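You operate a simulated robot arm through the tools that you are given. There is no shell and no other tool. Be economical: measure what you need, move in short steps, check, and stop when the job is done.

You run a simulated two-armed robot. Do the job below in one go: nothing can be reset, and whatever is moved stays where it is left.

Task
Take the lid off the cream jar and lay it down on the top of the sorting table.

It is judged by the outcome, as a careful person would: the job done as asked, and still so three seconds after it is handed in. It fails if anything else is knocked over, pushed out of place, dropped, spilled or broken. A push-on lid holds only when it is set on centred and level and pressed home; a screw cap is set on level and turned clockwise until tight.

Robot
Two 7-joint arms with two-finger parallel grippers on one trunk, on a base that drives. Base frame: it is fixed to the floor where the robot stands at the start and does not move with it; the origin is under the middle of the robot, x ahead of it, y to its left, z up. Readings come in mm, rad, newtons and seconds.
The left shoulder is at the start at [50, 161, 1098], the right one opposite. With the tool pointing down near the work surface each hand reaches from about 180 to 680 mm from the robot's upright axis, wherever it stands, measured 20 degrees to its own side. Places, roughly: cream jar (8x8x10 cm) [500, 0, 800]. Payload 3.43 kg a hand.
The tool frame of a hand sits at the grasp point between the pads (the TCP): z along the fingers, y along the line on which they close. The tips reach 30 mm beyond it. Largest opening 94 mm; finger width 28, thickness 10; the body of the gripper, 50 by 96 mm, starts 55 mm behind the TCP.
Orientation is that of the tool frame in the base frame, as a unit quaternion [x, y, z, w]. With the fingers straight down and closing along the base's y, the tool's x points along the base's -x, its y along +y and its z along -z.

Tools
- The arms move only by the tool nudge_tool. It takes "left_motion", "right_motion" or both (then of equal length, played together; a hand with none holds still); each is a list that holds one entry, the list of rows, each a list of 7 numbers: the shift along the tool's x, y, z in mm, then the turn, a rotation vector about the tool's x, y, z in rad, then the gripper command, from -1 (shut) to 1 (fully open), values between in proportion. In form: [[[dx, dy, dz, wx, wy, wz, gripper], ...]]. A call has 1 to 20 rows; each row shifts and turns the commanded pose from where the row before left it, along the tool's axes as they then stand. Each row takes 0.2 s and may step no farther than 50 mm and 0.15 rad from the row before; otherwise, or with a gripper value out of range, the whole call is refused. Where a pose cannot be reached the arm comes as near as it can. A force on the tool above 40 N (or 10 N above the force at the start of the call, whichever is more), or a blocked arm, ends the call early, and 0.2 s more pass. The fingers move at their own pace (about 45 mm/s each) and stop on an object; they squeeze with about 32 N. The grip force told is the motor's: it shows also when the fingers shut on nothing. Time passes only in rows, and 0.2 s behind the last, so rows that do not move let the fingers close. The reply holds the time, the measured pose of the TCP, the force on the tool along the base axes, the opening and the grip force, in the units named above and with some noise, with the torque about the TCP (base axes, N m) and any sound that the robot's microphone picked up, and new pictures: "pictures" is both (left out), scene, wrist or none (wrist: the cameras of the hands that moved).
- Cameras (640 x 400 px; columns grow to the right, rows downward): "scene" is now at [128.9, -18.2, 1230.7]; the picture's right is [-0.21, -0.98, 0.00], its down [-0.54, 0.12, -0.83] and it looks along [0.81, -0.18, -0.56] (base axes); focal length 276 px, centre (320, 200). "left" rides on the left gripper at [76, -14, -102] in its tool frame; the picture's right is [0.18, 0.98, 0.00], its down [-0.75, 0.14, -0.64] and it looks along [-0.63, 0.12, 0.77] (tool axes); focal length 243 px, centre (320, 200). "right" rides on the right gripper at [76, 14, -102] in its tool frame; the picture's right is [-0.18, 0.98, 0.00], its down [-0.75, -0.14, -0.64] and it looks along [-0.63, -0.12, 0.77] (tool axes); focal length 243 px, centre (320, 200).
- move_column(by): slides the trunk up (or, below 0, down) by that many mm; the arms and the scene camera ride with it, the base frame stays. It gives what a move gives, with no picture.
- roll_base(legs): drives the robot by 1 to 6 legs, each [ahead, left, turn to the left] in mm, mm and rad, along the robot's own axes; the way and the turn of a leg run together, so that a leg with both is an arc; at most 1500 mm and 3.142 rad a leg. The arms and the cameras ride along, it lands a little off, and it stops where it bumps. It gives what a move gives, and a new picture of the scene camera.
- aim_head(pan, tilt): turns the head with the scene camera to pan (to the left, within 1.396 rad either way) and tilt (down, from -0.506 to 1.204), counted from straight ahead of the robot. It gives what a move gives, and a new picture of the scene camera.
- measure_at(camera, pixels): for up to 12 pixels [column, row] of the newest picture of that camera ("zoom" is the newest enlarged one), the place [x, y, z] in the base frame of the surface seen there, good to about 2 mm, but the place of the scene camera against the robot may be out by one fixed shift of up to 12 mm in any direction. No time passes.
- enlarge(camera, box): a new picture of the part [left, top, right, bottom] of that camera's present view, enlarged. No time passes.
- finish_job(): hands the job in; it is judged then, once.

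Keep the steps short. Do not move on a guess: measure, check each grasp and each placing, and mend mistakes. In all there are 80 turns and 260 pictures (those below and enlarged ones count). Leave the grippers open and the arms clear of the work at the hand-in unless told otherwise, and finish with a single line.

The tools are called after "Call:" as a command line: name --argument value ..., lists and objects as JSON in quotes. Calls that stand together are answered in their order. nudge_tool: Moves the arms, as the interface text tells. Its arguments: {"type":"object","properties":{"left_motion":{"type":"array","items":{"type":"array","items":{"type":"array","items":{"type":"number"}}}},"right_motion":{"type":"array","items":{"type":"array","items":{"type":"array","items":{"type":"number"}}}},"pictures":{"type":"string","enum":["both","scene","wrist","none"]}},"required":[]} The other tools are called the same way: move_column (by) slides the trunk up or down; roll_base (legs) drives the base; aim_head (pan, tilt) turns the head that bears the scene camera; measure_at (camera, pixels) gives the place of the surface under pixels of a picture; enlarge (camera, box) takes an enlarged picture of a part of a camera's view; finish_job () hands the job in.

At the start:

```text
time: 0.0
left_position: [540.2, 186.4, 1024.2]
left_tcp_rot: [0.0, 1.0, 0.0, 0.0]
left_force: [0.1, 0.4, 0.1]
left_ft_torque: [0.0, -0.02, -0.01]
left_gripper_width: 94.0
left_grip_force: 0.1
right_position: [373.0, -252.5, 1086.5]
right_tcp_rot: [0.0, 1.0, 0.0, 0.0]
right_force: [0.2, 0.4, 0.3]
right_ft_torque: [-0.01, 0.0, 0.0]
right_gripper_width: 94.1
right_grip_force: 0.1
trunk travel left (down, up): [-125.0, 142.0]
robot x, y, heading: [3.5, -1.9, 0.005]
head pan, tilt: [-0.216, 0.592]
```

scene: 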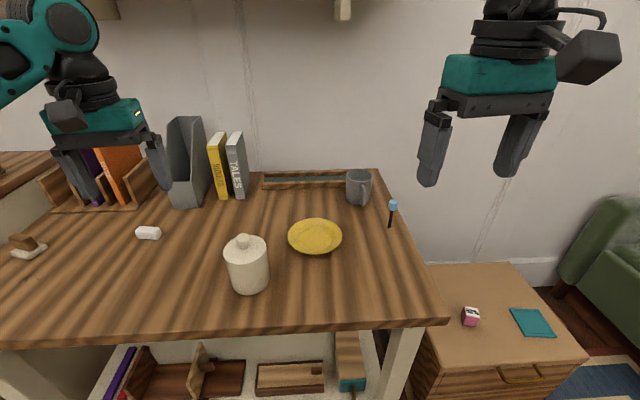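
right: 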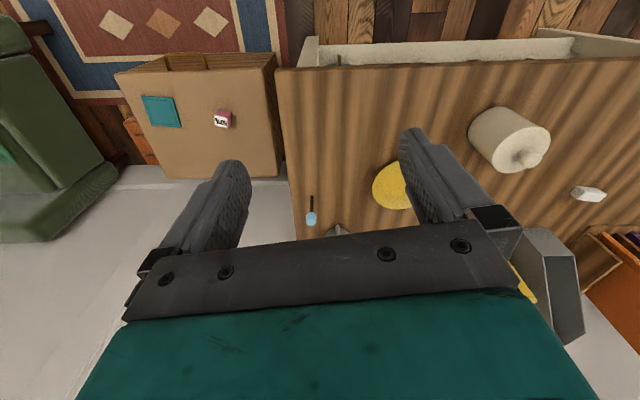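
left: 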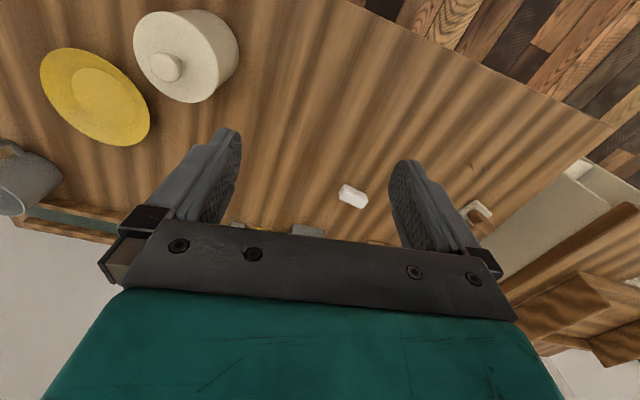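

The jar with a knobbed lid is at about (247,262) in the scene picture. I'll enlarge it and measure points on the knob, lid and table.

Call:
enlarge --camera "scene" --box '[200, 215, 296, 305]'

Call:
measure_at --camera "scene" --pixels '[[244, 237], [244, 244], [235, 250], [262, 250], [248, 258], [250, 288], [190, 270], [315, 230], [148, 233], [500, 290], [15, 165], [320, 290]]'

Call:
enlarge --camera "left" --box '[110, 0, 270, 110]'

```text
4.44 times, centred on (248, 260) of scene
```

zoom: 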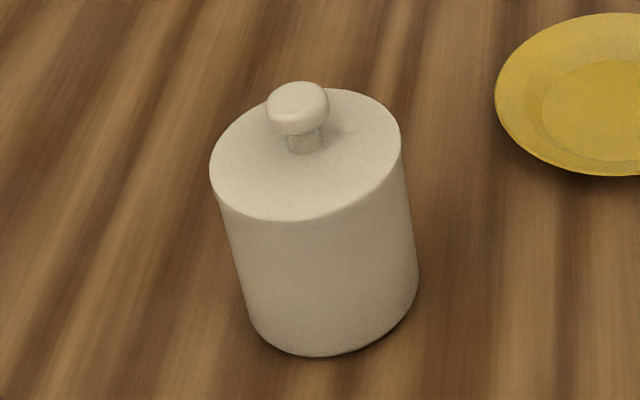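

```text
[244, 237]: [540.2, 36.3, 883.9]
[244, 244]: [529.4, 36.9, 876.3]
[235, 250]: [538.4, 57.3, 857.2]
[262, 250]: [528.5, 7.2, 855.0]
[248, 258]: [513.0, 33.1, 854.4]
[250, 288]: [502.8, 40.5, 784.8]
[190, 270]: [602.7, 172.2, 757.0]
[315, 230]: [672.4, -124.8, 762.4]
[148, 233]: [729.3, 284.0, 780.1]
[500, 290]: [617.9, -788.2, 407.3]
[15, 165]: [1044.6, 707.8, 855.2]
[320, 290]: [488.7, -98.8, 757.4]
```

```text
3.64 times, centred on (190, 55) of left
```

zoom: 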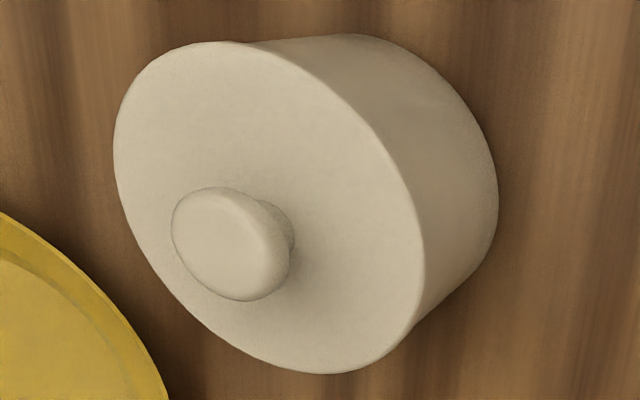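

Before moving I'll measure the knob with the left wrist camera, which doesn't have the scene camera's shift, and look left to check which surfaces are present.

Call:
measure_at --camera "zoom" --pixels '[[215, 245], [180, 235], [260, 270], [225, 195], [240, 295], [125, 130], [415, 240], [230, 50], [320, 370], [300, 180], [450, 160], [560, 300]]'

Call:
aim_head --pan 0.7 --tilt 0.5

```text
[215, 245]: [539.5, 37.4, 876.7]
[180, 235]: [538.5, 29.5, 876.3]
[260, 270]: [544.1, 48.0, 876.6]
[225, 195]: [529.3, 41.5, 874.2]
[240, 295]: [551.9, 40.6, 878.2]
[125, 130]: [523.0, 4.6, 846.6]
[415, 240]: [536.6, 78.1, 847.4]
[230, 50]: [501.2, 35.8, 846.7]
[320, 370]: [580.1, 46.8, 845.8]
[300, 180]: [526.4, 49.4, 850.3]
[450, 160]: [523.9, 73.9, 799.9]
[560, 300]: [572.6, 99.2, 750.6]
```

```text
time: 1.2
left_position: [540.8, 187.1, 1023.3]
left_tcp_rot: [0.0, 1.0, 0.0, 0.0]
left_force: [0.0, 0.0, 0.1]
left_ft_torque: [0.04, -0.01, -0.01]
left_gripper_width: 94.0
left_grip_force: 0.1
right_position: [372.9, -252.1, 1086.1]
right_tcp_rot: [0.0, 1.0, 0.0, 0.0]
right_force: [-0.1, -1.0, 0.1]
right_ft_torque: [-0.01, -0.04, 0.0]
right_gripper_width: 94.0
right_grip_force: 0.0
trunk travel left (down, up): [-125.0, 142.0]
robot x, y, heading: [1.5, 0.4, -0.001]
head pan, tilt: [0.7, 0.499]
```

scene: 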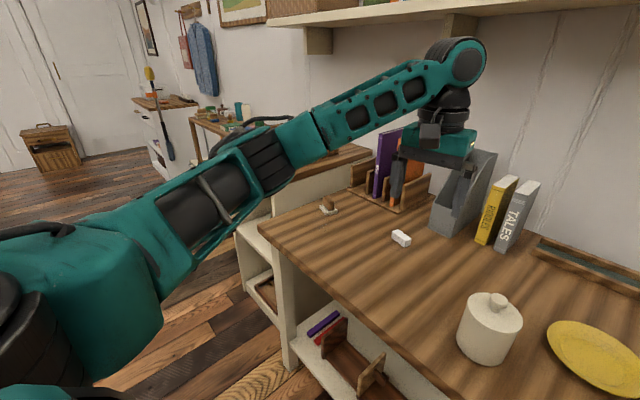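

Other furniture is visible at left: a table at about (235,125) and a dresser at (165,110). I'll enlarge those, then look to the right, to settle which one is the sorting table.

Call:
enlarge --camera "scene" --box '[120, 60, 380, 222]'

Call:
measure_at --camera "scene" --pixels '[[235, 125], [165, 102], [325, 160], [255, 235], [50, 135]]'

Call:
aim_head --pan -1.1 --tilt 0.4

```text
2.46 times, centred on (250, 141) of scene
```

zoom: 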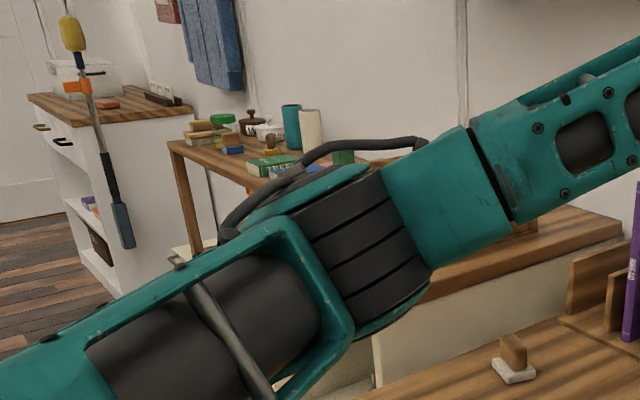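

```text
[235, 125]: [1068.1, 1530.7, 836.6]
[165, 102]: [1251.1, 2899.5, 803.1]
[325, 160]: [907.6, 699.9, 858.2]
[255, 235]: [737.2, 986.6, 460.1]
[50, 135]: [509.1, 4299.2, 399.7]
```

```text
time: 3.0
left_position: [539.2, 187.9, 1024.8]
left_tcp_rot: [-0.001, 1.0, 0.0, 0.0]
left_force: [0.2, 0.2, 0.6]
left_ft_torque: [0.04, 0.03, 0.0]
left_gripper_width: 93.7
left_grip_force: 0.1
right_position: [373.5, -251.7, 1086.2]
right_tcp_rot: [0.0, 1.0, -0.001, 0.001]
right_force: [-0.1, 0.3, -0.7]
right_ft_torque: [-0.02, -0.02, -0.01]
right_gripper_width: 94.2
right_grip_force: 0.2
trunk travel left (down, up): [-125.0, 142.0]
robot x, y, heading: [-0.2, -2.8, 0.004]
head pan, tilt: [-1.1, 0.4]
```

scene: 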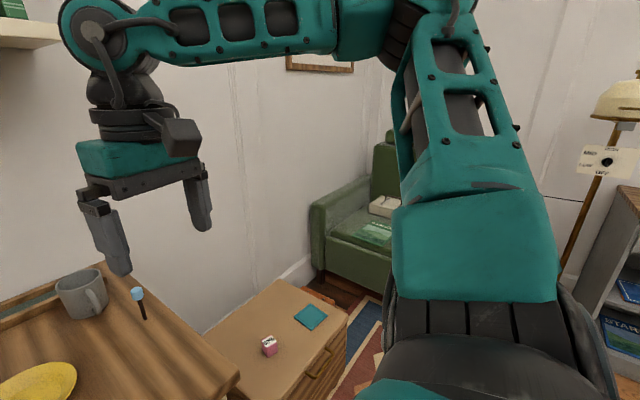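

The only surface with clear working space within reach is the table under the jar (z ≈ 750), which holds the book sorter, so I take it as the sorting table. The knob centre is about (541, 40) with its top at 877, and the lid top is at 847. The left hand moves over the knob, half open, and I'll check there.

Call:
aim_head --pan 0.0 --tilt 0.75

Call:
nudge_tool --left_motion '[[[0, -37, 0, 0, 0, 0, 0.2], [0, -37, 0, 0, 0, 0, 0.2], [0, -37, 0, 0, 0, 0, 0.2], [0, -36, 0, 0, 0, 0, 0.2], [0, 0, 20, 0, 0, 0, 0.2], [0, 0, 30, 0, 0, 0, 0.2], [0, 0, 25, 0, 0, 0, 0.2], [0, 0, 0, 0, 0, 0, 0.2]]]' --pictures "both"

```text
time: 4.3
left_position: [540.3, 187.4, 1023.3]
left_tcp_rot: [0.0, 1.0, -0.001, -0.001]
left_force: [0.4, 0.4, 0.8]
left_ft_torque: [-0.02, 0.01, -0.05]
left_gripper_width: 94.1
left_grip_force: 0.0
right_position: [373.9, -251.6, 1086.2]
right_tcp_rot: [0.0, 1.0, 0.0, 0.001]
right_force: [-0.1, 0.0, 0.9]
right_ft_torque: [-0.01, -0.03, 0.01]
right_gripper_width: 94.1
right_grip_force: 0.0
trunk travel left (down, up): [-125.0, 142.0]
robot x, y, heading: [0.5, -0.5, 0.002]
head pan, tilt: [0.0, 0.75]
```

scene: 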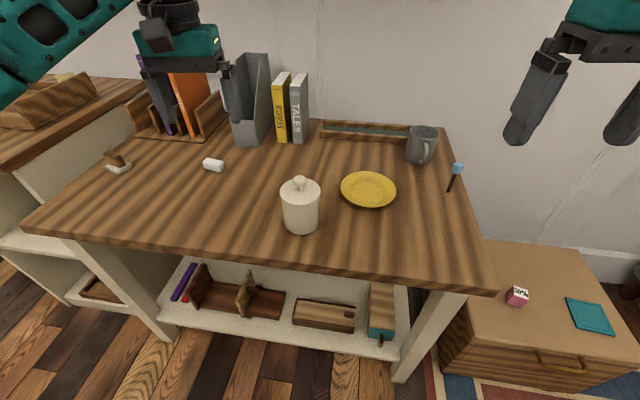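

```text
time: 6.1
left_position: [539.3, 39.6, 950.8]
left_tcp_rot: [0.0, 1.0, 0.0, 0.0]
left_force: [-0.3, 0.2, -0.4]
left_ft_torque: [0.0, 0.02, 0.01]
left_gripper_width: 56.5
left_grip_force: 0.2
right_position: [375.4, -252.2, 1085.8]
right_tcp_rot: [-0.001, 1.0, 0.0, -0.001]
right_force: [-0.5, 0.2, -0.4]
right_ft_torque: [-0.01, -0.04, -0.02]
right_gripper_width: 94.2
right_grip_force: 0.0
trunk travel left (down, up): [-125.0, 142.0]
robot x, y, heading: [3.9, -3.1, 0.001]
head pan, tilt: [0.0, 0.75]
```

scene: 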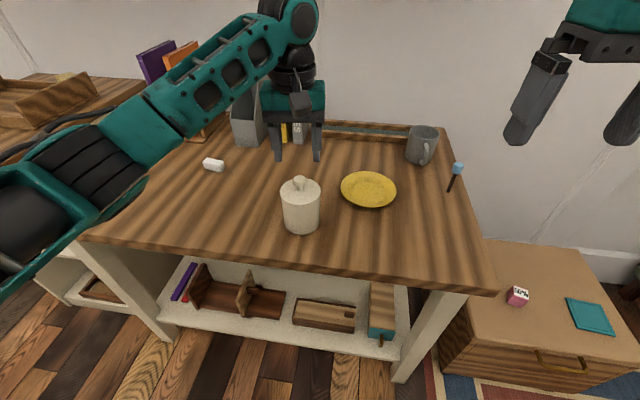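
left: 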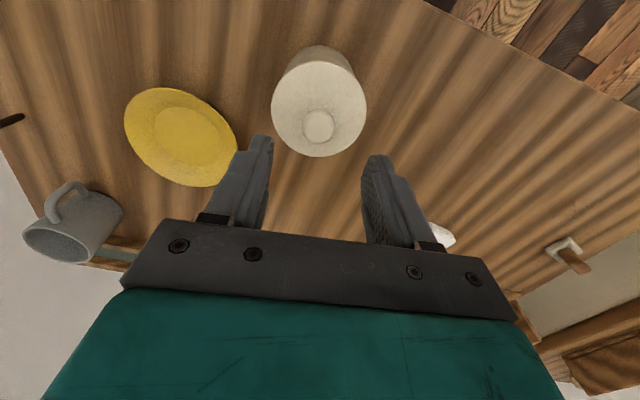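

The hand is at (539, 40, 951). The knob shows at (319,125) in the left wrist picture, and the projected tool axis falls at about row 130. I'll re-measure the knob.

Call:
enlarge --camera "left" --box '[256, 35, 384, 195]'

Call:
measure_at --camera "left" --pixels '[[319, 125], [308, 125], [330, 125], [319, 114], [319, 138], [290, 110], [350, 110], [319, 154], [319, 150], [276, 110], [362, 110]]'

```text
2.50 times, centred on (320, 115) of left
```

zoom: 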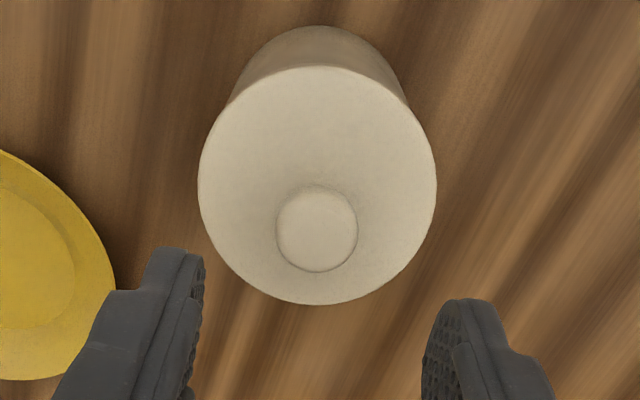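

```text
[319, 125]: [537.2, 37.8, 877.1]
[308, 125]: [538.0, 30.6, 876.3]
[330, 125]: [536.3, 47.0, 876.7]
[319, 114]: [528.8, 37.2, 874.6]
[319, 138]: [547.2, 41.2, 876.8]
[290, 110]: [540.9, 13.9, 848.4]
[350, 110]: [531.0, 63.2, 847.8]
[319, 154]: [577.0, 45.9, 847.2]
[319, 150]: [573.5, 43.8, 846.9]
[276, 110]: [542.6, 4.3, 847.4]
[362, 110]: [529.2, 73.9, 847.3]
```

The knob centre is about (539, 39), right under the tool. I descend 68 mm, which puts the tips about 6 mm above the lid top, and then close.

Call:
nudge_tool --left_motion '[[[0, 0, 25, 0, 0, 0, 0.2], [0, 0, 20, 0, 0, 0, 0.2], [0, 0, 13, 0, 0, 0, 0.2], [0, 0, 10, 0, 0, 0, 0.2], [0, 0, 0, 0, 0, 0, 0.2]]]' --pictures "wrist"

```text
time: 7.3
left_position: [539.3, 41.0, 881.3]
left_tcp_rot: [0.0, 1.0, 0.0, 0.0]
left_force: [0.0, -0.3, -0.4]
left_ft_torque: [0.01, 0.0, 0.01]
left_gripper_width: 56.5
left_grip_force: 0.0
right_position: [373.3, -252.2, 1086.4]
right_tcp_rot: [0.0, 1.0, 0.0, 0.0]
right_force: [0.3, 0.2, 0.4]
right_ft_torque: [-0.01, 0.04, -0.02]
right_gripper_width: 94.1
right_grip_force: 0.0
trunk travel left (down, up): [-125.0, 142.0]
robot x, y, heading: [-0.5, -1.4, -0.002]
head pan, tilt: [0.0, 0.75]
```

left: 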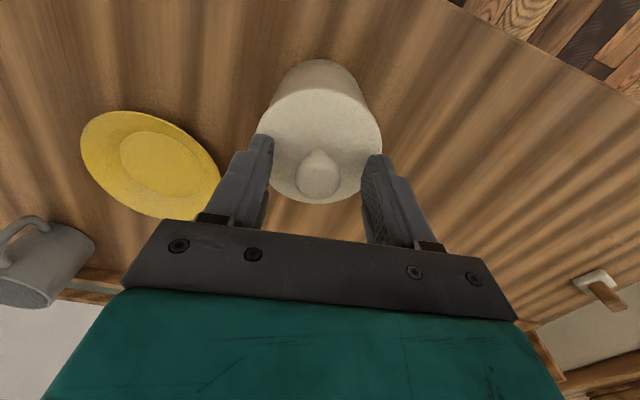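

No contact, and the knob sits between the pads at (318,177). I close the fingers with rows that do not move.

Call:
nudge_tool --left_motion '[[[0, 0, 0, 0, 0, 0, -0.3], [0, 0, 0, 0, 0, 0, -0.6], [0, 0, 0, 0, 0, 0, -1], [0, 0, 0, 0, 0, 0, -1], [0, 0, 0, 0, 0, 0, -1]]]' --pictures "wrist"

```text
time: 8.5
left_position: [539.1, 40.7, 881.0]
left_tcp_rot: [0.0, 1.0, 0.0, 0.0]
left_force: [-0.6, -0.2, 0.2]
left_ft_torque: [-0.01, -0.01, 0.0]
left_gripper_width: 24.3
left_grip_force: 32.4
right_position: [375.0, -251.7, 1086.6]
right_tcp_rot: [0.0, 1.0, 0.0, 0.0]
right_force: [0.0, 1.2, -0.3]
right_ft_torque: [0.01, 0.03, -0.01]
right_gripper_width: 93.9
right_grip_force: 0.0
trunk travel left (down, up): [-125.0, 142.0]
robot x, y, heading: [-3.1, -0.0, 0.001]
head pan, tilt: [0.0, 0.75]
heard: snap
```

left: 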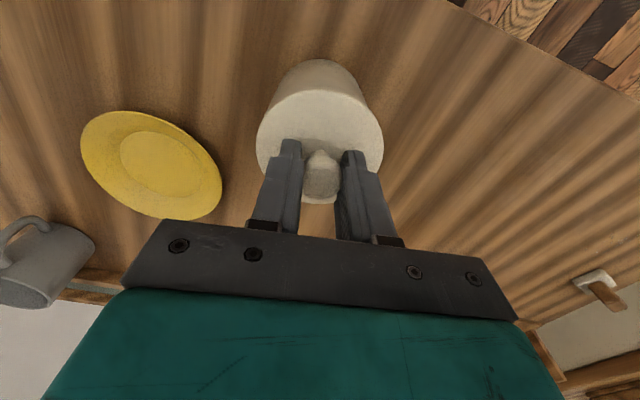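

Gripped at 24 mm and 32 N. A "snap" was heard while closing, so I'll look closely at the knob and lid before pulling.

Call:
enlarge --camera "left" --box '[240, 50, 400, 210]'

Call:
enlarge --camera "scene" --box '[240, 130, 368, 250]'

```text
2.50 times, centred on (320, 130) of left
```

zoom: 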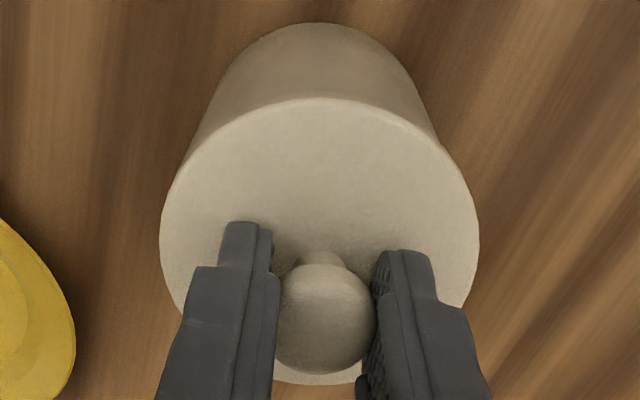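

```text
3.33 times, centred on (304, 190) of scene
```

zoom: 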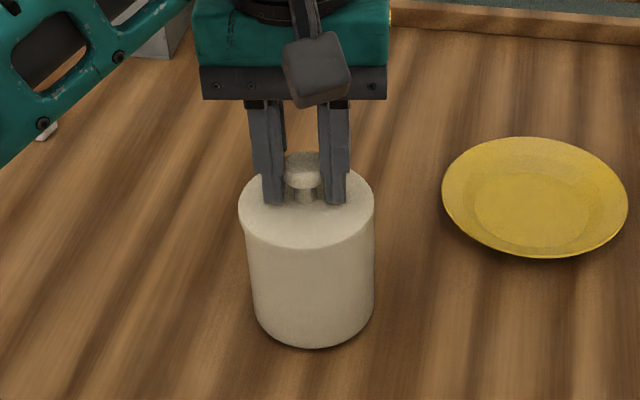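

The lid and knob look whole. Next is a gentle 4 mm lift, watching the force.

Call:
nudge_tool --left_motion '[[[0, 0, -1, 0, 0, 0, -1], [0, 0, -1, 0, 0, 0, -1], [0, 0, -1, 0, 0, 0, -1], [0, 0, -1, 0, 0, 0, -1], [0, 0, 0, 0, 0, 0, -1]]]' --pictures "both"

Call:
enlarge --camera "scene" --box '[240, 130, 368, 250]'

```text
time: 9.7
left_position: [539.0, 41.2, 884.4]
left_tcp_rot: [0.0, 1.0, 0.0, 0.0]
left_force: [-0.3, -0.3, -0.3]
left_ft_torque: [-0.01, 0.02, -0.06]
left_gripper_width: 24.2
left_grip_force: 32.0
right_position: [374.4, -252.5, 1086.3]
right_tcp_rot: [0.0, 1.0, 0.0, 0.0]
right_force: [0.8, 0.4, -0.7]
right_ft_torque: [0.0, 0.01, 0.04]
right_gripper_width: 94.0
right_grip_force: 0.2
trunk travel left (down, up): [-125.0, 142.0]
robot x, y, heading: [-0.9, -1.0, -0.0]
head pan, tilt: [0.0, 0.75]
```

scene: 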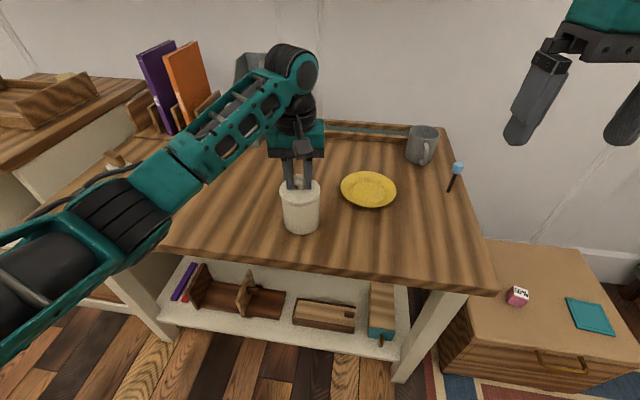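
left: 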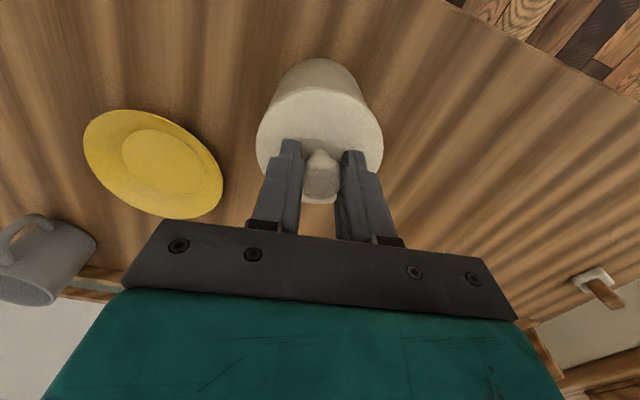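

```text
3.33 times, centred on (304, 190) of scene
```

zoom: 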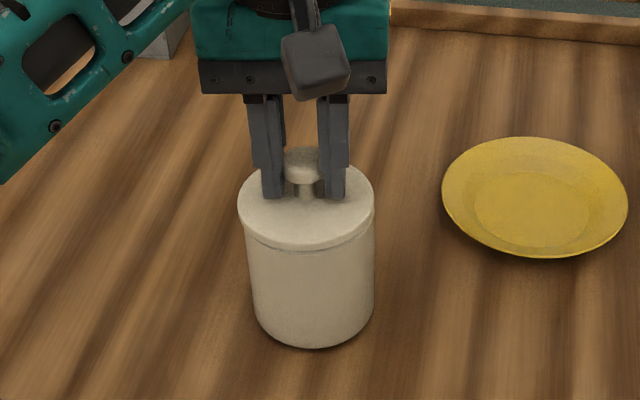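

The lid rose a few millimetres, showing a seam, and the jar stayed put with almost no force. I continue straight up, slowly.

Call:
nudge_tool --left_motion '[[[0, 0, -4, 0, 0, 0, -1], [0, 0, -6, 0, 0, 0, -1], [0, 0, -8, 0, 0, 0, -1], [0, 0, -10, 0, 0, 0, -1], [0, 0, -12, 0, 0, 0, -1], [0, 0, -12, 0, 0, 0, -1], [0, 0, 0, 0, 0, 0, -1]]]' --pictures "both"

Call:
enlarge --camera "scene" --box '[240, 130, 368, 250]'

```text
time: 11.3
left_position: [540.0, 39.7, 936.7]
left_tcp_rot: [-0.001, 1.0, 0.0, 0.001]
left_force: [-0.4, 0.8, 0.6]
left_ft_torque: [-0.02, 0.02, 0.02]
left_gripper_width: 0.0
left_grip_force: 32.1
right_position: [374.2, -252.8, 1087.4]
right_tcp_rot: [0.0, 1.0, 0.0, 0.0]
right_force: [-0.4, 0.4, 0.4]
right_ft_torque: [-0.02, 0.02, 0.0]
right_gripper_width: 94.0
right_grip_force: 0.0
trunk travel left (down, up): [-125.0, 142.0]
robot x, y, heading: [1.2, 2.0, -0.002]
head pan, tilt: [0.0, 0.75]
```

scene: 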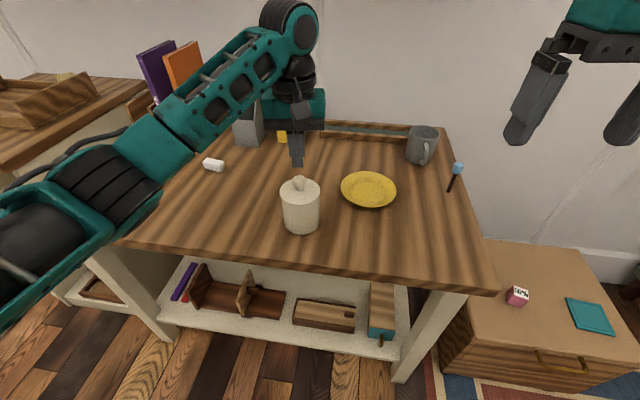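
left: 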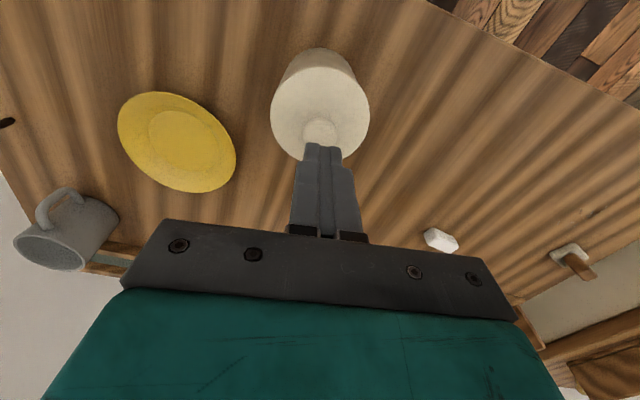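

```text
3.33 times, centred on (304, 190) of scene
```

zoom: 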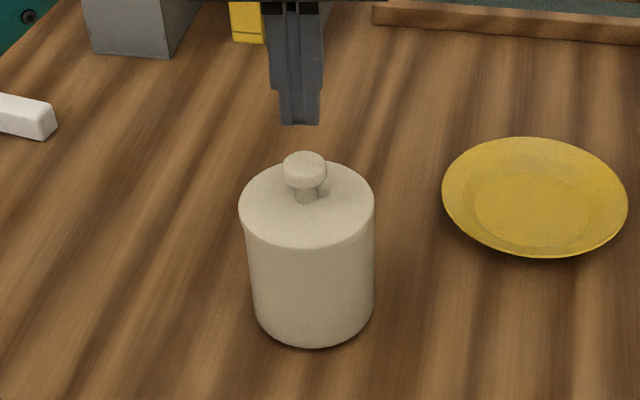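

The grip is empty: the opening reads 0 and the knob slipped out, leaving the lid back on the jar. I'll inspect the seating and the knob's shape closely to choose a better grip.

Call:
enlarge --camera "scene" --box '[270, 165, 334, 240]'

Call:
measure_at --camera "left" --pixels '[[319, 125], [319, 140], [290, 110], [350, 110], [300, 145], [276, 110], [365, 110], [320, 75]]'

Call:
enlarge --camera "left" --box '[260, 40, 380, 170]'

```text
5.33 times, centred on (302, 202) of scene
```

zoom: 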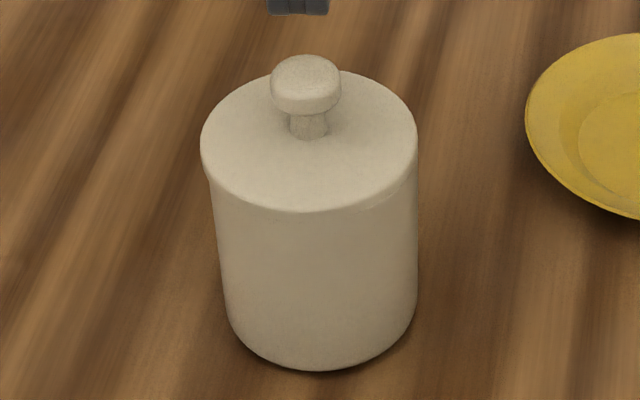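

```text
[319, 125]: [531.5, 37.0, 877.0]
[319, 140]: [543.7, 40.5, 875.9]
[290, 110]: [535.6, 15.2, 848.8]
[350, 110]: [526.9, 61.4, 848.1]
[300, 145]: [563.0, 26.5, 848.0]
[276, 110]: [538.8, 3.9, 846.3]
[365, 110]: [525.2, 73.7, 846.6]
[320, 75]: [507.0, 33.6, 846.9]
```

```text
3.08 times, centred on (320, 105) of left
```

zoom: 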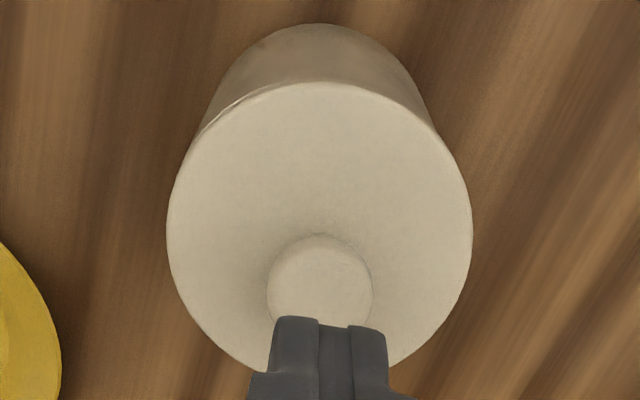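

The lid is back in place, and the knob is a mushroom about 24 mm wide. I re-open, come down as deep as the lid allows (tips about 2 mm above it), grip, and lift in very small stages while reading the force.

Call:
nudge_tool --left_motion '[[[0, 0, 0, 0, 0, 0, 0.2], [0, 0, 0, 0, 0, 0, 0.2], [0, 0, 0, 0, 0, 0, 0.2], [0, 0, 20, 0, 0, 0, 0.2], [0, 0, 20, 0, 0, 0, 0.2], [0, 0, 10, 0, 0, 0, 0.2], [0, 0, 7, 0, 0, 0, 0.2], [0, 0, 0, 0, 0, 0, 0.2]]]' --pictures "wrist"

```text
time: 13.1
left_position: [539.5, 40.0, 879.1]
left_tcp_rot: [0.0, 1.0, 0.0, 0.0]
left_force: [-0.5, -1.0, -0.9]
left_ft_torque: [-0.01, 0.03, -0.02]
left_gripper_width: 56.5
left_grip_force: 0.2
right_position: [373.4, -251.8, 1086.1]
right_tcp_rot: [-0.001, 1.0, 0.0, 0.0]
right_force: [0.5, -0.2, 0.1]
right_ft_torque: [-0.02, 0.03, 0.0]
right_gripper_width: 94.0
right_grip_force: 0.0
trunk travel left (down, up): [-125.0, 142.0]
robot x, y, heading: [1.3, -1.8, 0.001]
head pan, tilt: [0.0, 0.75]
```

left: 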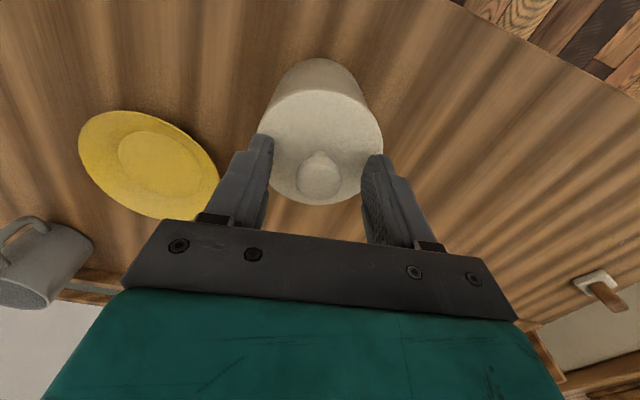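

Height is 879 and the knob is centred between the pads. I close, with plenty of time to settle.

Call:
nudge_tool --left_motion '[[[0, 0, 0, 0, 0, 0, -0.3], [0, 0, 0, 0, 0, 0, -0.6], [0, 0, 0, 0, 0, 0, -1], [0, 0, 0, 0, 0, 0, -1], [0, 0, 0, 0, 0, 0, -1], [0, 0, 0, 0, 0, 0, -1], [0, 0, 0, 0, 0, 0, -1]]]' --pictures "none"

Call:
nudge_tool --left_motion '[[[0, 0, -1, 0, 0, 0, -1], [0, 0, -1, 0, 0, 0, -1], [0, 0, -1, 0, 0, 0, -1]]]' --pictures "none"

Call:
nudge_tool --left_motion '[[[0, 0, -1, 0, 0, 0, -1], [0, 0, -1, 0, 0, 0, -1], [0, 0, -1, 0, 0, 0, -1]]]' --pictures "wrist"

Call:
enlarge --camera "scene" --box '[270, 165, 334, 240]'

```text
time: 14.7
left_position: [538.8, 38.9, 880.3]
left_tcp_rot: [0.0, 1.0, 0.0, 0.0]
left_force: [-0.7, -3.3, 3.3]
left_ft_torque: [-0.2, -0.04, -0.08]
left_gripper_width: 25.1
left_grip_force: 31.8
right_position: [373.3, -252.4, 1085.5]
right_tcp_rot: [0.0, 1.0, 0.0, 0.0]
right_force: [0.8, -1.0, -0.5]
right_ft_torque: [0.01, 0.01, 0.02]
right_gripper_width: 93.9
right_grip_force: 0.0
trunk travel left (down, up): [-125.0, 142.0]
robot x, y, heading: [-1.1, -1.5, 0.0]
head pan, tilt: [0.0, 0.75]
heard: snap
```

```text
time: 15.5
left_position: [539.6, 40.8, 881.7]
left_tcp_rot: [0.0, 1.0, 0.0, 0.001]
left_force: [-0.3, -0.7, -0.7]
left_ft_torque: [-0.01, 0.01, 0.02]
left_gripper_width: 24.8
left_grip_force: 31.9
right_position: [374.6, -251.6, 1086.1]
right_tcp_rot: [0.0, 1.0, 0.0, 0.0]
right_force: [0.6, 0.7, -0.2]
right_ft_torque: [0.02, -0.01, 0.0]
right_gripper_width: 93.9
right_grip_force: 0.1
trunk travel left (down, up): [-125.0, 142.0]
robot x, y, heading: [-5.0, -1.6, 0.001]
head pan, tilt: [0.0, 0.75]
heard: snap
```

```text
time: 16.3
left_position: [539.2, 40.1, 886.4]
left_tcp_rot: [0.0, 1.0, 0.0, 0.001]
left_force: [1.2, 0.1, -0.2]
left_ft_torque: [-0.01, 0.0, 0.0]
left_gripper_width: 24.7
left_grip_force: 32.0
right_position: [373.3, -251.5, 1086.1]
right_tcp_rot: [-0.001, 1.0, 0.001, 0.0]
right_force: [-0.1, -0.2, -0.8]
right_ft_torque: [-0.01, 0.04, 0.02]
right_gripper_width: 93.9
right_grip_force: 0.2
trunk travel left (down, up): [-125.0, 142.0]
robot x, y, heading: [-2.7, 0.1, 0.002]
head pan, tilt: [0.0, 0.75]
```

left: 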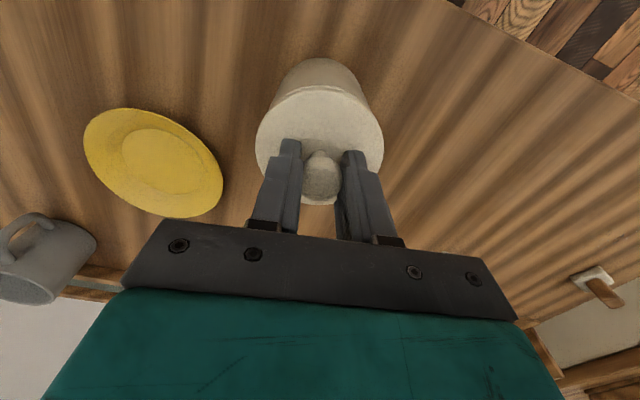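

```text
5.33 times, centred on (302, 202) of scene
```

zoom: 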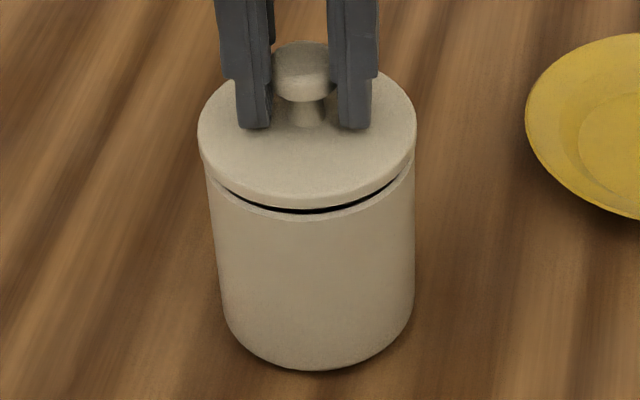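

The lid is clear of the rim: a dark gap shows, and the second snap was the push fit letting go. I continue slowly in 2 mm steps and check the grip.

Call:
nudge_tool --left_motion '[[[0, 0, -2, 0, 0, 0, -1], [0, 0, -2, 0, 0, 0, -1], [0, 0, -2, 0, 0, 0, -1], [0, 0, -2, 0, 0, 0, -1], [0, 0, -2, 0, 0, 0, -1]]]' --pictures "scene"

Call:
enlarge --camera "scene" --box '[270, 155, 334, 240]'

```text
time: 17.5
left_position: [539.6, 39.7, 896.0]
left_tcp_rot: [0.0, 1.0, 0.0, 0.0]
left_force: [0.0, 0.8, 0.1]
left_ft_torque: [0.03, 0.0, 0.05]
left_gripper_width: 24.9
left_grip_force: 32.0
right_position: [372.9, -252.1, 1086.1]
right_tcp_rot: [0.0, 1.0, 0.0, 0.0]
right_force: [0.3, -0.1, 0.7]
right_ft_torque: [0.05, 0.0, 0.02]
right_gripper_width: 94.1
right_grip_force: 0.0
trunk travel left (down, up): [-125.0, 142.0]
robot x, y, heading: [0.2, -0.8, 0.0]
head pan, tilt: [0.0, 0.75]
```

scene: 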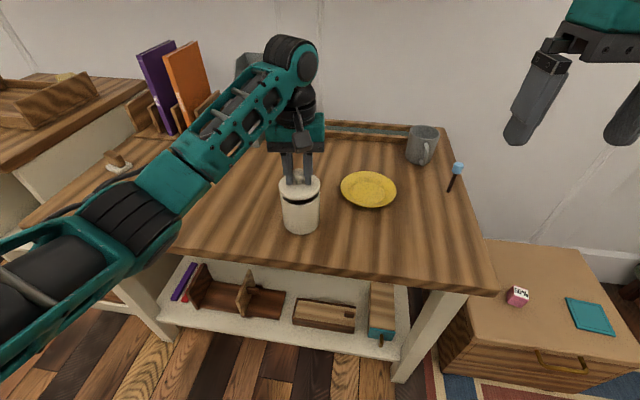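

```text
4.71 times, centred on (302, 198) of scene
```

zoom: 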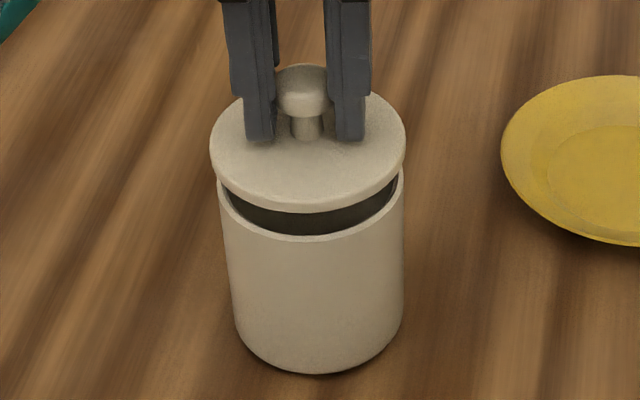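

The lid is free and firmly held (24.9 mm). I lift 30 mm more in gentle steps.

Call:
nudge_tool --left_motion '[[[0, 0, -2, 0, 0, 0, -1], [0, 0, -3, 0, 0, 0, -1], [0, 0, -4, 0, 0, 0, -1], [0, 0, -5, 0, 0, 0, -1], [0, 0, -5, 0, 0, 0, -1], [0, 0, -5, 0, 0, 0, -1], [0, 0, -4, 0, 0, 0, -1], [0, 0, -2, 0, 0, 0, -1]]]' --pictures "both"

Call:
enlarge --camera "scene" --box '[260, 130, 344, 240]'

```text
time: 19.3
left_position: [540.1, 41.3, 926.7]
left_tcp_rot: [0.0, 1.0, 0.0, -0.001]
left_force: [-0.4, -0.1, -1.1]
left_ft_torque: [0.0, -0.01, 0.01]
left_gripper_width: 24.8
left_grip_force: 32.0
right_position: [374.8, -254.1, 1085.7]
right_tcp_rot: [-0.001, 1.0, 0.001, 0.0]
right_force: [0.5, 0.1, 0.6]
right_ft_torque: [-0.01, 0.01, 0.02]
right_gripper_width: 94.2
right_grip_force: 0.1
trunk travel left (down, up): [-125.0, 142.0]
robot x, y, heading: [-0.4, -0.7, 0.003]
head pan, tilt: [0.0, 0.75]
```

scene: 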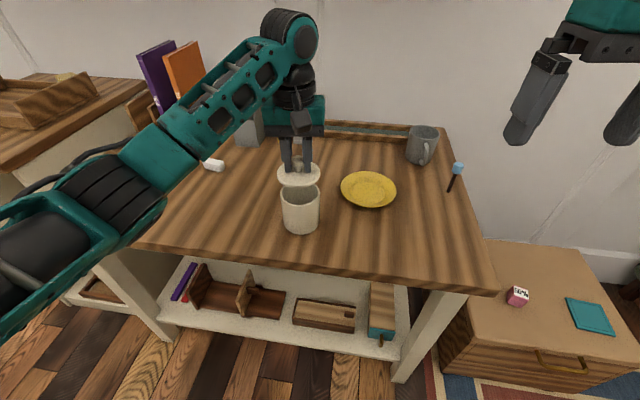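
left: 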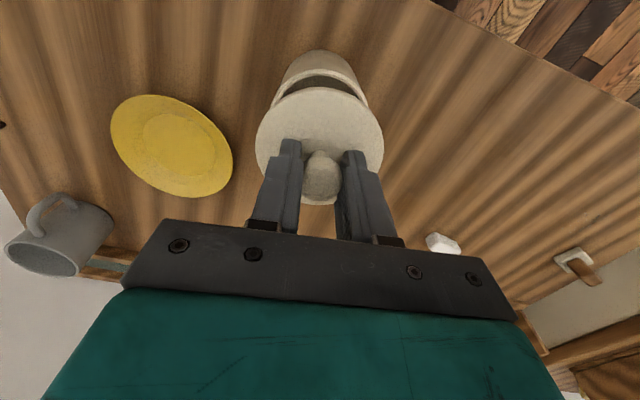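

```text
3.64 times, centred on (302, 185) of scene
```

zoom: 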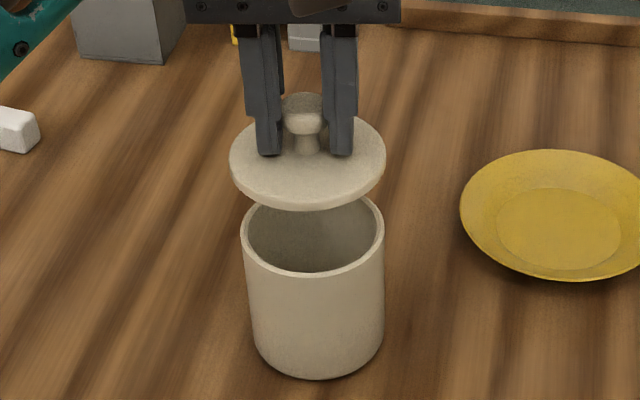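

The lid is held level with the jar open and still standing. The table to the left is clear, so I move the lid 160 mm to +y at this height. The jar's rim is about 45 mm below.

Call:
measure_at --camera "zoom" --pixels '[[312, 271], [308, 203], [308, 185], [130, 250], [245, 225]]'

Call:
nudge_tool --left_motion '[[[0, 5, 0, 0, 0, 0, -1], [0, 10, 0, 0, 0, 0, -1], [0, 15, 0, 0, 0, 0, -1], [0, 15, 0, 0, 0, 0, -1], [0, 15, 0, 0, 0, 0, -1], [0, 15, 0, 0, 0, 0, -1], [0, 15, 0, 0, 0, 0, -1], [0, 15, 0, 0, 0, 0, -1], [0, 15, 0, 0, 0, 0, -1], [0, 15, 0, 0, 0, 0, -1], [0, 15, 0, 0, 0, 0, -1], [0, 7, 0, 0, 0, 0, -1], [0, 3, 0, 0, 0, 0, -1], [0, 0, 0, 0, 0, 0, -1]]]' --pictures "both"

```text
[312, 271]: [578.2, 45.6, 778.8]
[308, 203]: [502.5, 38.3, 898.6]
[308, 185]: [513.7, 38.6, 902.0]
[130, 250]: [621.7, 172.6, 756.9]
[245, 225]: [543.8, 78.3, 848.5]
```

```text
time: 22.3
left_position: [539.3, 200.8, 925.8]
left_tcp_rot: [0.0, 1.0, 0.0, 0.0]
left_force: [0.2, -0.3, 0.3]
left_ft_torque: [-0.02, -0.03, 0.01]
left_gripper_width: 25.0
left_grip_force: 31.9
right_position: [374.1, -252.0, 1085.8]
right_tcp_rot: [0.001, 1.0, 0.0, 0.0]
right_force: [-0.4, 0.2, 0.4]
right_ft_torque: [0.0, 0.01, -0.02]
right_gripper_width: 93.8
right_grip_force: 0.0
trunk travel left (down, up): [-125.0, 142.0]
robot x, y, heading: [4.1, 2.4, -0.004]
head pan, tilt: [0.0, 0.75]
```

scene: 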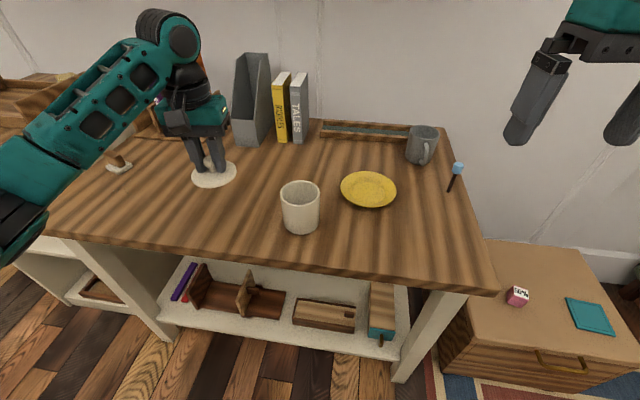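
left: 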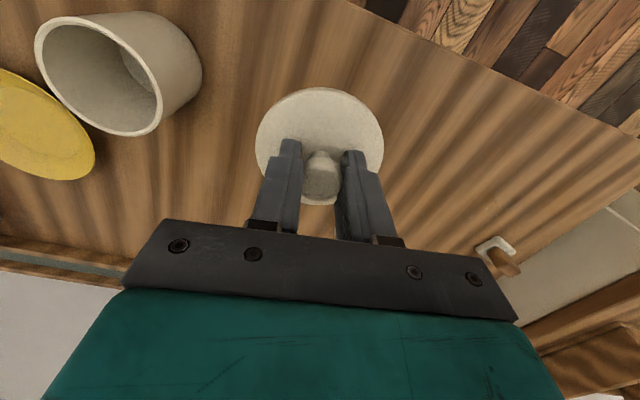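

The lid is over clear table at (539, 201), with no items beneath. I'll measure the table and lid from the wrist camera and descend 105 mm, staying above contact.

Call:
measure_at --camera "left" --pixels '[[230, 120], [420, 150], [420, 210], [300, 110], [350, 110], [120, 130]]'

Call:
nudge_tool --left_motion '[[[0, 0, 5, 0, 0, 0, -1], [0, 0, 10, 0, 0, 0, -1], [0, 0, 15, 0, 0, 0, -1], [0, 0, 15, 0, 0, 0, -1], [0, 0, 15, 0, 0, 0, -1], [0, 0, 15, 0, 0, 0, -1], [0, 0, 15, 0, 0, 0, -1], [0, 0, 10, 0, 0, 0, -1], [0, 0, 5, 0, 0, 0, -1], [0, 0, 0, 0, 0, 0, -1]]]' --pictures "both"

Call:
enlarge --camera "scene" --box '[160, 130, 260, 220]'

```text
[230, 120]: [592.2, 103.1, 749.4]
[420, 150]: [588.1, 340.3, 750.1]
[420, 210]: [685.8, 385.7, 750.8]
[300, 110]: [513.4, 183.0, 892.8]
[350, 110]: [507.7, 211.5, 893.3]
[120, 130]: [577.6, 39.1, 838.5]
```

```text
time: 24.5
left_position: [539.2, 200.8, 821.4]
left_tcp_rot: [0.0, 1.0, 0.0, 0.0]
left_force: [-0.9, -0.6, -0.4]
left_ft_torque: [0.02, 0.02, 0.01]
left_gripper_width: 24.7
left_grip_force: 32.0
right_position: [373.5, -252.1, 1086.3]
right_tcp_rot: [0.0, 1.0, 0.001, 0.0]
right_force: [-0.9, -0.1, -0.5]
right_ft_torque: [0.0, 0.02, 0.01]
right_gripper_width: 93.8
right_grip_force: 0.0
trunk travel left (down, up): [-125.0, 142.0]
robot x, y, heading: [0.2, -1.2, -0.001]
head pan, tilt: [0.0, 0.75]
```

scene: 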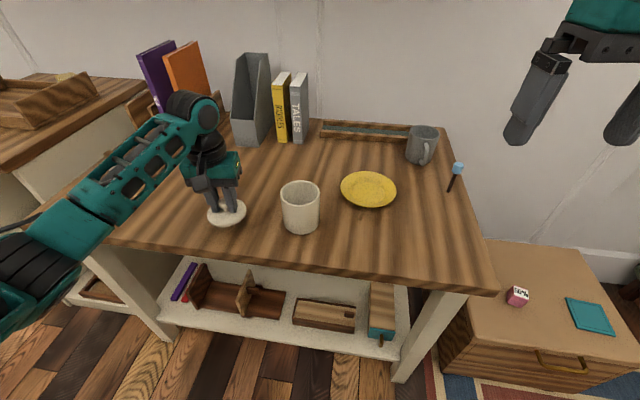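
left: 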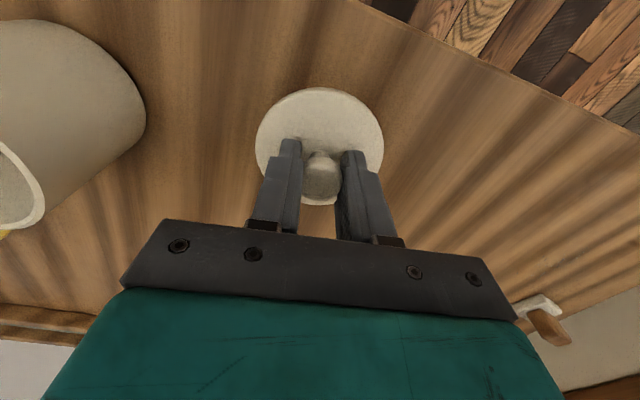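

```text
4.44 times, centred on (210, 175) of scene
```

zoom: 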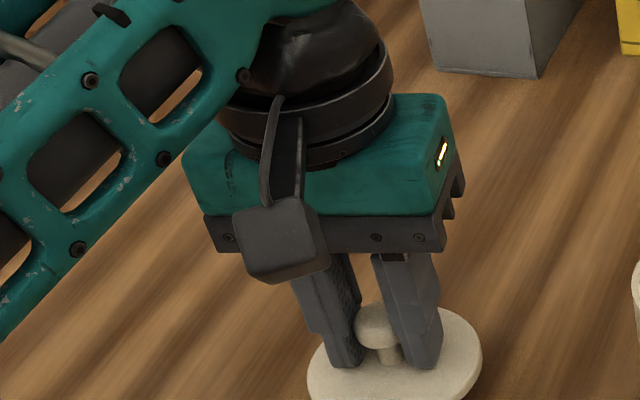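

The lid underside is at about 779 and the table at 750. I descend 20 mm, then creep down in 1 mm rows and watch the force.

Call:
nudge_tool --left_motion '[[[0, 0, 4, 0, 0, 0, -1], [0, 0, 5, 0, 0, 0, -1], [0, 0, 5, 0, 0, 0, -1], [0, 0, 4, 0, 0, 0, -1], [0, 0, 2, 0, 0, 0, -1], [0, 0, 1, 0, 0, 0, -1], [0, 0, 1, 0, 0, 0, -1]]]' --pictures "none"

Call:
nudge_tool --left_motion '[[[0, 0, 1, 0, 0, 0, -1], [0, 0, 1, 0, 0, 0, -1], [0, 0, 1, 0, 0, 0, -1]]]' --pictures "wrist"

Call:
enlarge --camera "scene" --box '[180, 170, 280, 240]'

```text
time: 26.1
left_position: [539.8, 200.3, 798.7]
left_tcp_rot: [0.001, 1.0, -0.001, 0.0]
left_force: [0.3, -0.1, -0.4]
left_ft_torque: [0.01, 0.04, 0.02]
left_gripper_width: 24.7
left_grip_force: 32.6
right_position: [374.2, -251.9, 1085.5]
right_tcp_rot: [0.0, 1.0, -0.001, -0.001]
right_force: [0.0, 1.0, -1.0]
right_ft_torque: [0.02, -0.01, 0.02]
right_gripper_width: 93.8
right_grip_force: 0.0
trunk travel left (down, up): [-125.0, 142.0]
robot x, y, heading: [1.1, -1.0, -0.003]
head pan, tilt: [0.0, 0.75]
```

```text
time: 26.9
left_position: [539.9, 200.2, 796.1]
left_tcp_rot: [0.0, 1.0, 0.001, -0.001]
left_force: [0.6, 0.5, 1.8]
left_ft_torque: [0.0, -0.05, -0.01]
left_gripper_width: 24.7
left_grip_force: 32.4
right_position: [374.0, -251.4, 1086.9]
right_tcp_rot: [0.0, 1.0, 0.0, -0.001]
right_force: [1.0, 0.4, -0.5]
right_ft_torque: [0.01, -0.01, -0.01]
right_gripper_width: 94.1
right_grip_force: 0.0
trunk travel left (down, up): [-125.0, 142.0]
robot x, y, heading: [-1.1, 0.5, -0.001]
head pan, tilt: [0.0, 0.75]
```

left: 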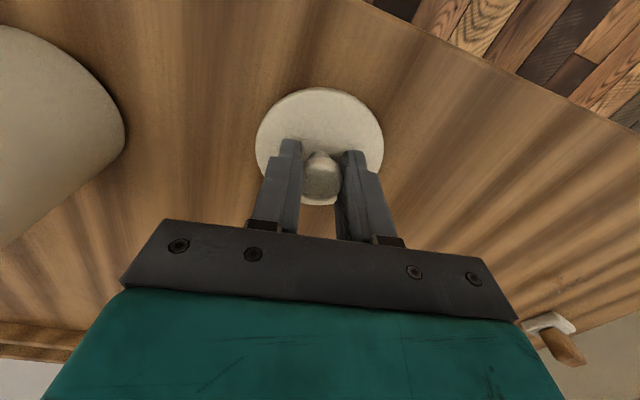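

```text
5.71 times, centred on (230, 205) of scene
```

zoom: 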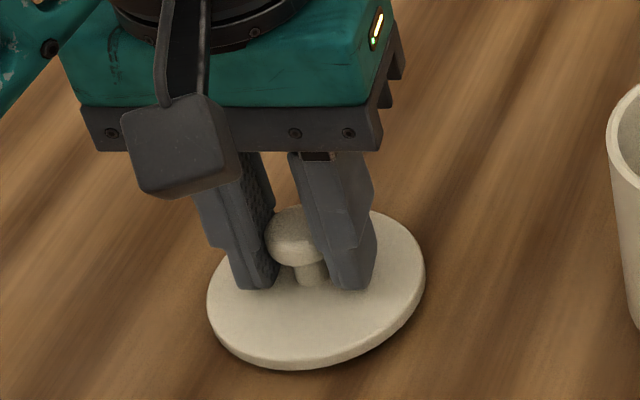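

Force is starting at about 1.8 N upward, which is first contact at most. I creep 3 mm more.

Call:
nudge_tool --left_motion '[[[0, 0, 1, 0, 0, 0, -1], [0, 0, 1, 0, 0, 0, -1]]]' --pictures "none"

Call:
nudge_tool --left_motion '[[[0, 0, 1, 0, 0, 0, -1], [0, 0, 0, 0, 0, 0, -1]]]' --pictures "none"

```text
time: 27.5
left_position: [539.2, 201.8, 796.9]
left_tcp_rot: [0.0, 1.0, 0.0, 0.002]
left_force: [-3.6, 2.0, 13.6]
left_ft_torque: [0.09, 0.16, 0.0]
left_gripper_width: 24.7
left_grip_force: 32.2
right_position: [373.0, -253.2, 1087.7]
right_tcp_rot: [0.0, 1.0, 0.0, 0.001]
right_force: [0.0, -0.1, -0.3]
right_ft_torque: [0.03, -0.02, -0.04]
right_gripper_width: 93.9
right_grip_force: 0.1
trunk travel left (down, up): [-125.0, 142.0]
robot x, y, heading: [1.8, 0.8, -0.0]
head pan, tilt: [0.0, 0.75]
```

```text
time: 28.1
left_position: [540.2, 200.9, 796.0]
left_tcp_rot: [-0.001, 1.0, 0.0, 0.003]
left_force: [-0.9, 4.4, 23.9]
left_ft_torque: [0.16, 0.18, 0.0]
left_gripper_width: 24.8
left_grip_force: 31.5
right_position: [371.6, -252.0, 1086.4]
right_tcp_rot: [0.0, 1.0, 0.001, 0.002]
right_force: [-0.5, 0.8, 0.5]
right_ft_torque: [0.03, 0.01, -0.03]
right_gripper_width: 93.9
right_grip_force: 0.1
trunk travel left (down, up): [-125.0, 142.0]
robot x, y, heading: [-1.4, 3.3, 0.002]
head pan, tilt: [0.0, 0.75]
```

The lid is on the table: 24 N, and the height stopped at 796. I take back 3 mm of command to remove the press, then open slowly. The finger tips stay above the lid top.

Call:
nudge_tool --left_motion '[[[0, 0, -1, 0, 0, 0, -1], [0, 0, -1, 0, 0, 0, -1], [0, 0, -0.7, 0, 0, 0, -1], [0, 0, 0, 0, 0, 0, -1]]]' --pictures "none"

Call:
nudge_tool --left_motion '[[[0, 0, 0, 0, 0, 0, -0.4], [0, 0, 0, 0, 0, 0, -0.2], [0, 0, 0, 0, 0, 0, 0.0], [0, 0, 0, 0, 0, 0, 0.2], [0, 0, 0, 0, 0, 0, 0.2]]]' --pictures "wrist"

```text
time: 29.1
left_position: [538.7, 199.8, 795.9]
left_tcp_rot: [0.0, 1.0, 0.0, 0.001]
left_force: [5.1, 2.3, 13.5]
left_ft_torque: [0.13, -0.32, -0.03]
left_gripper_width: 24.9
left_grip_force: 32.3
right_position: [372.5, -251.9, 1086.8]
right_tcp_rot: [0.0, 1.0, 0.0, 0.001]
right_force: [-0.1, 0.4, 1.0]
right_ft_torque: [-0.03, 0.04, 0.04]
right_gripper_width: 93.7
right_grip_force: 0.0
trunk travel left (down, up): [-125.0, 142.0]
robot x, y, heading: [1.2, -1.7, -0.005]
head pan, tilt: [0.0, 0.75]
```

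```text
time: 30.3
left_position: [538.8, 200.1, 796.1]
left_tcp_rot: [-0.001, 1.0, 0.0, 0.0]
left_force: [0.1, 0.7, 0.5]
left_ft_torque: [0.03, -0.01, 0.04]
left_gripper_width: 56.4
left_grip_force: 0.1
right_position: [373.8, -252.0, 1086.4]
right_tcp_rot: [0.0, 1.0, 0.0, 0.0]
right_force: [-0.2, -0.1, -0.2]
right_ft_torque: [0.02, 0.01, 0.02]
right_gripper_width: 93.7
right_grip_force: 0.1
trunk travel left (down, up): [-125.0, 142.0]
robot x, y, heading: [-0.0, -1.4, -0.007]
head pan, tilt: [0.0, 0.75]
```

left: 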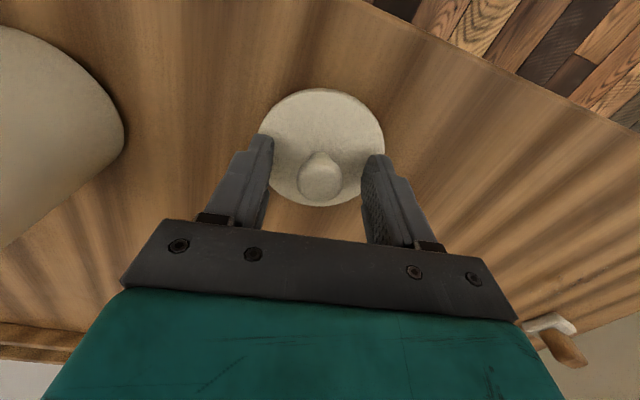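

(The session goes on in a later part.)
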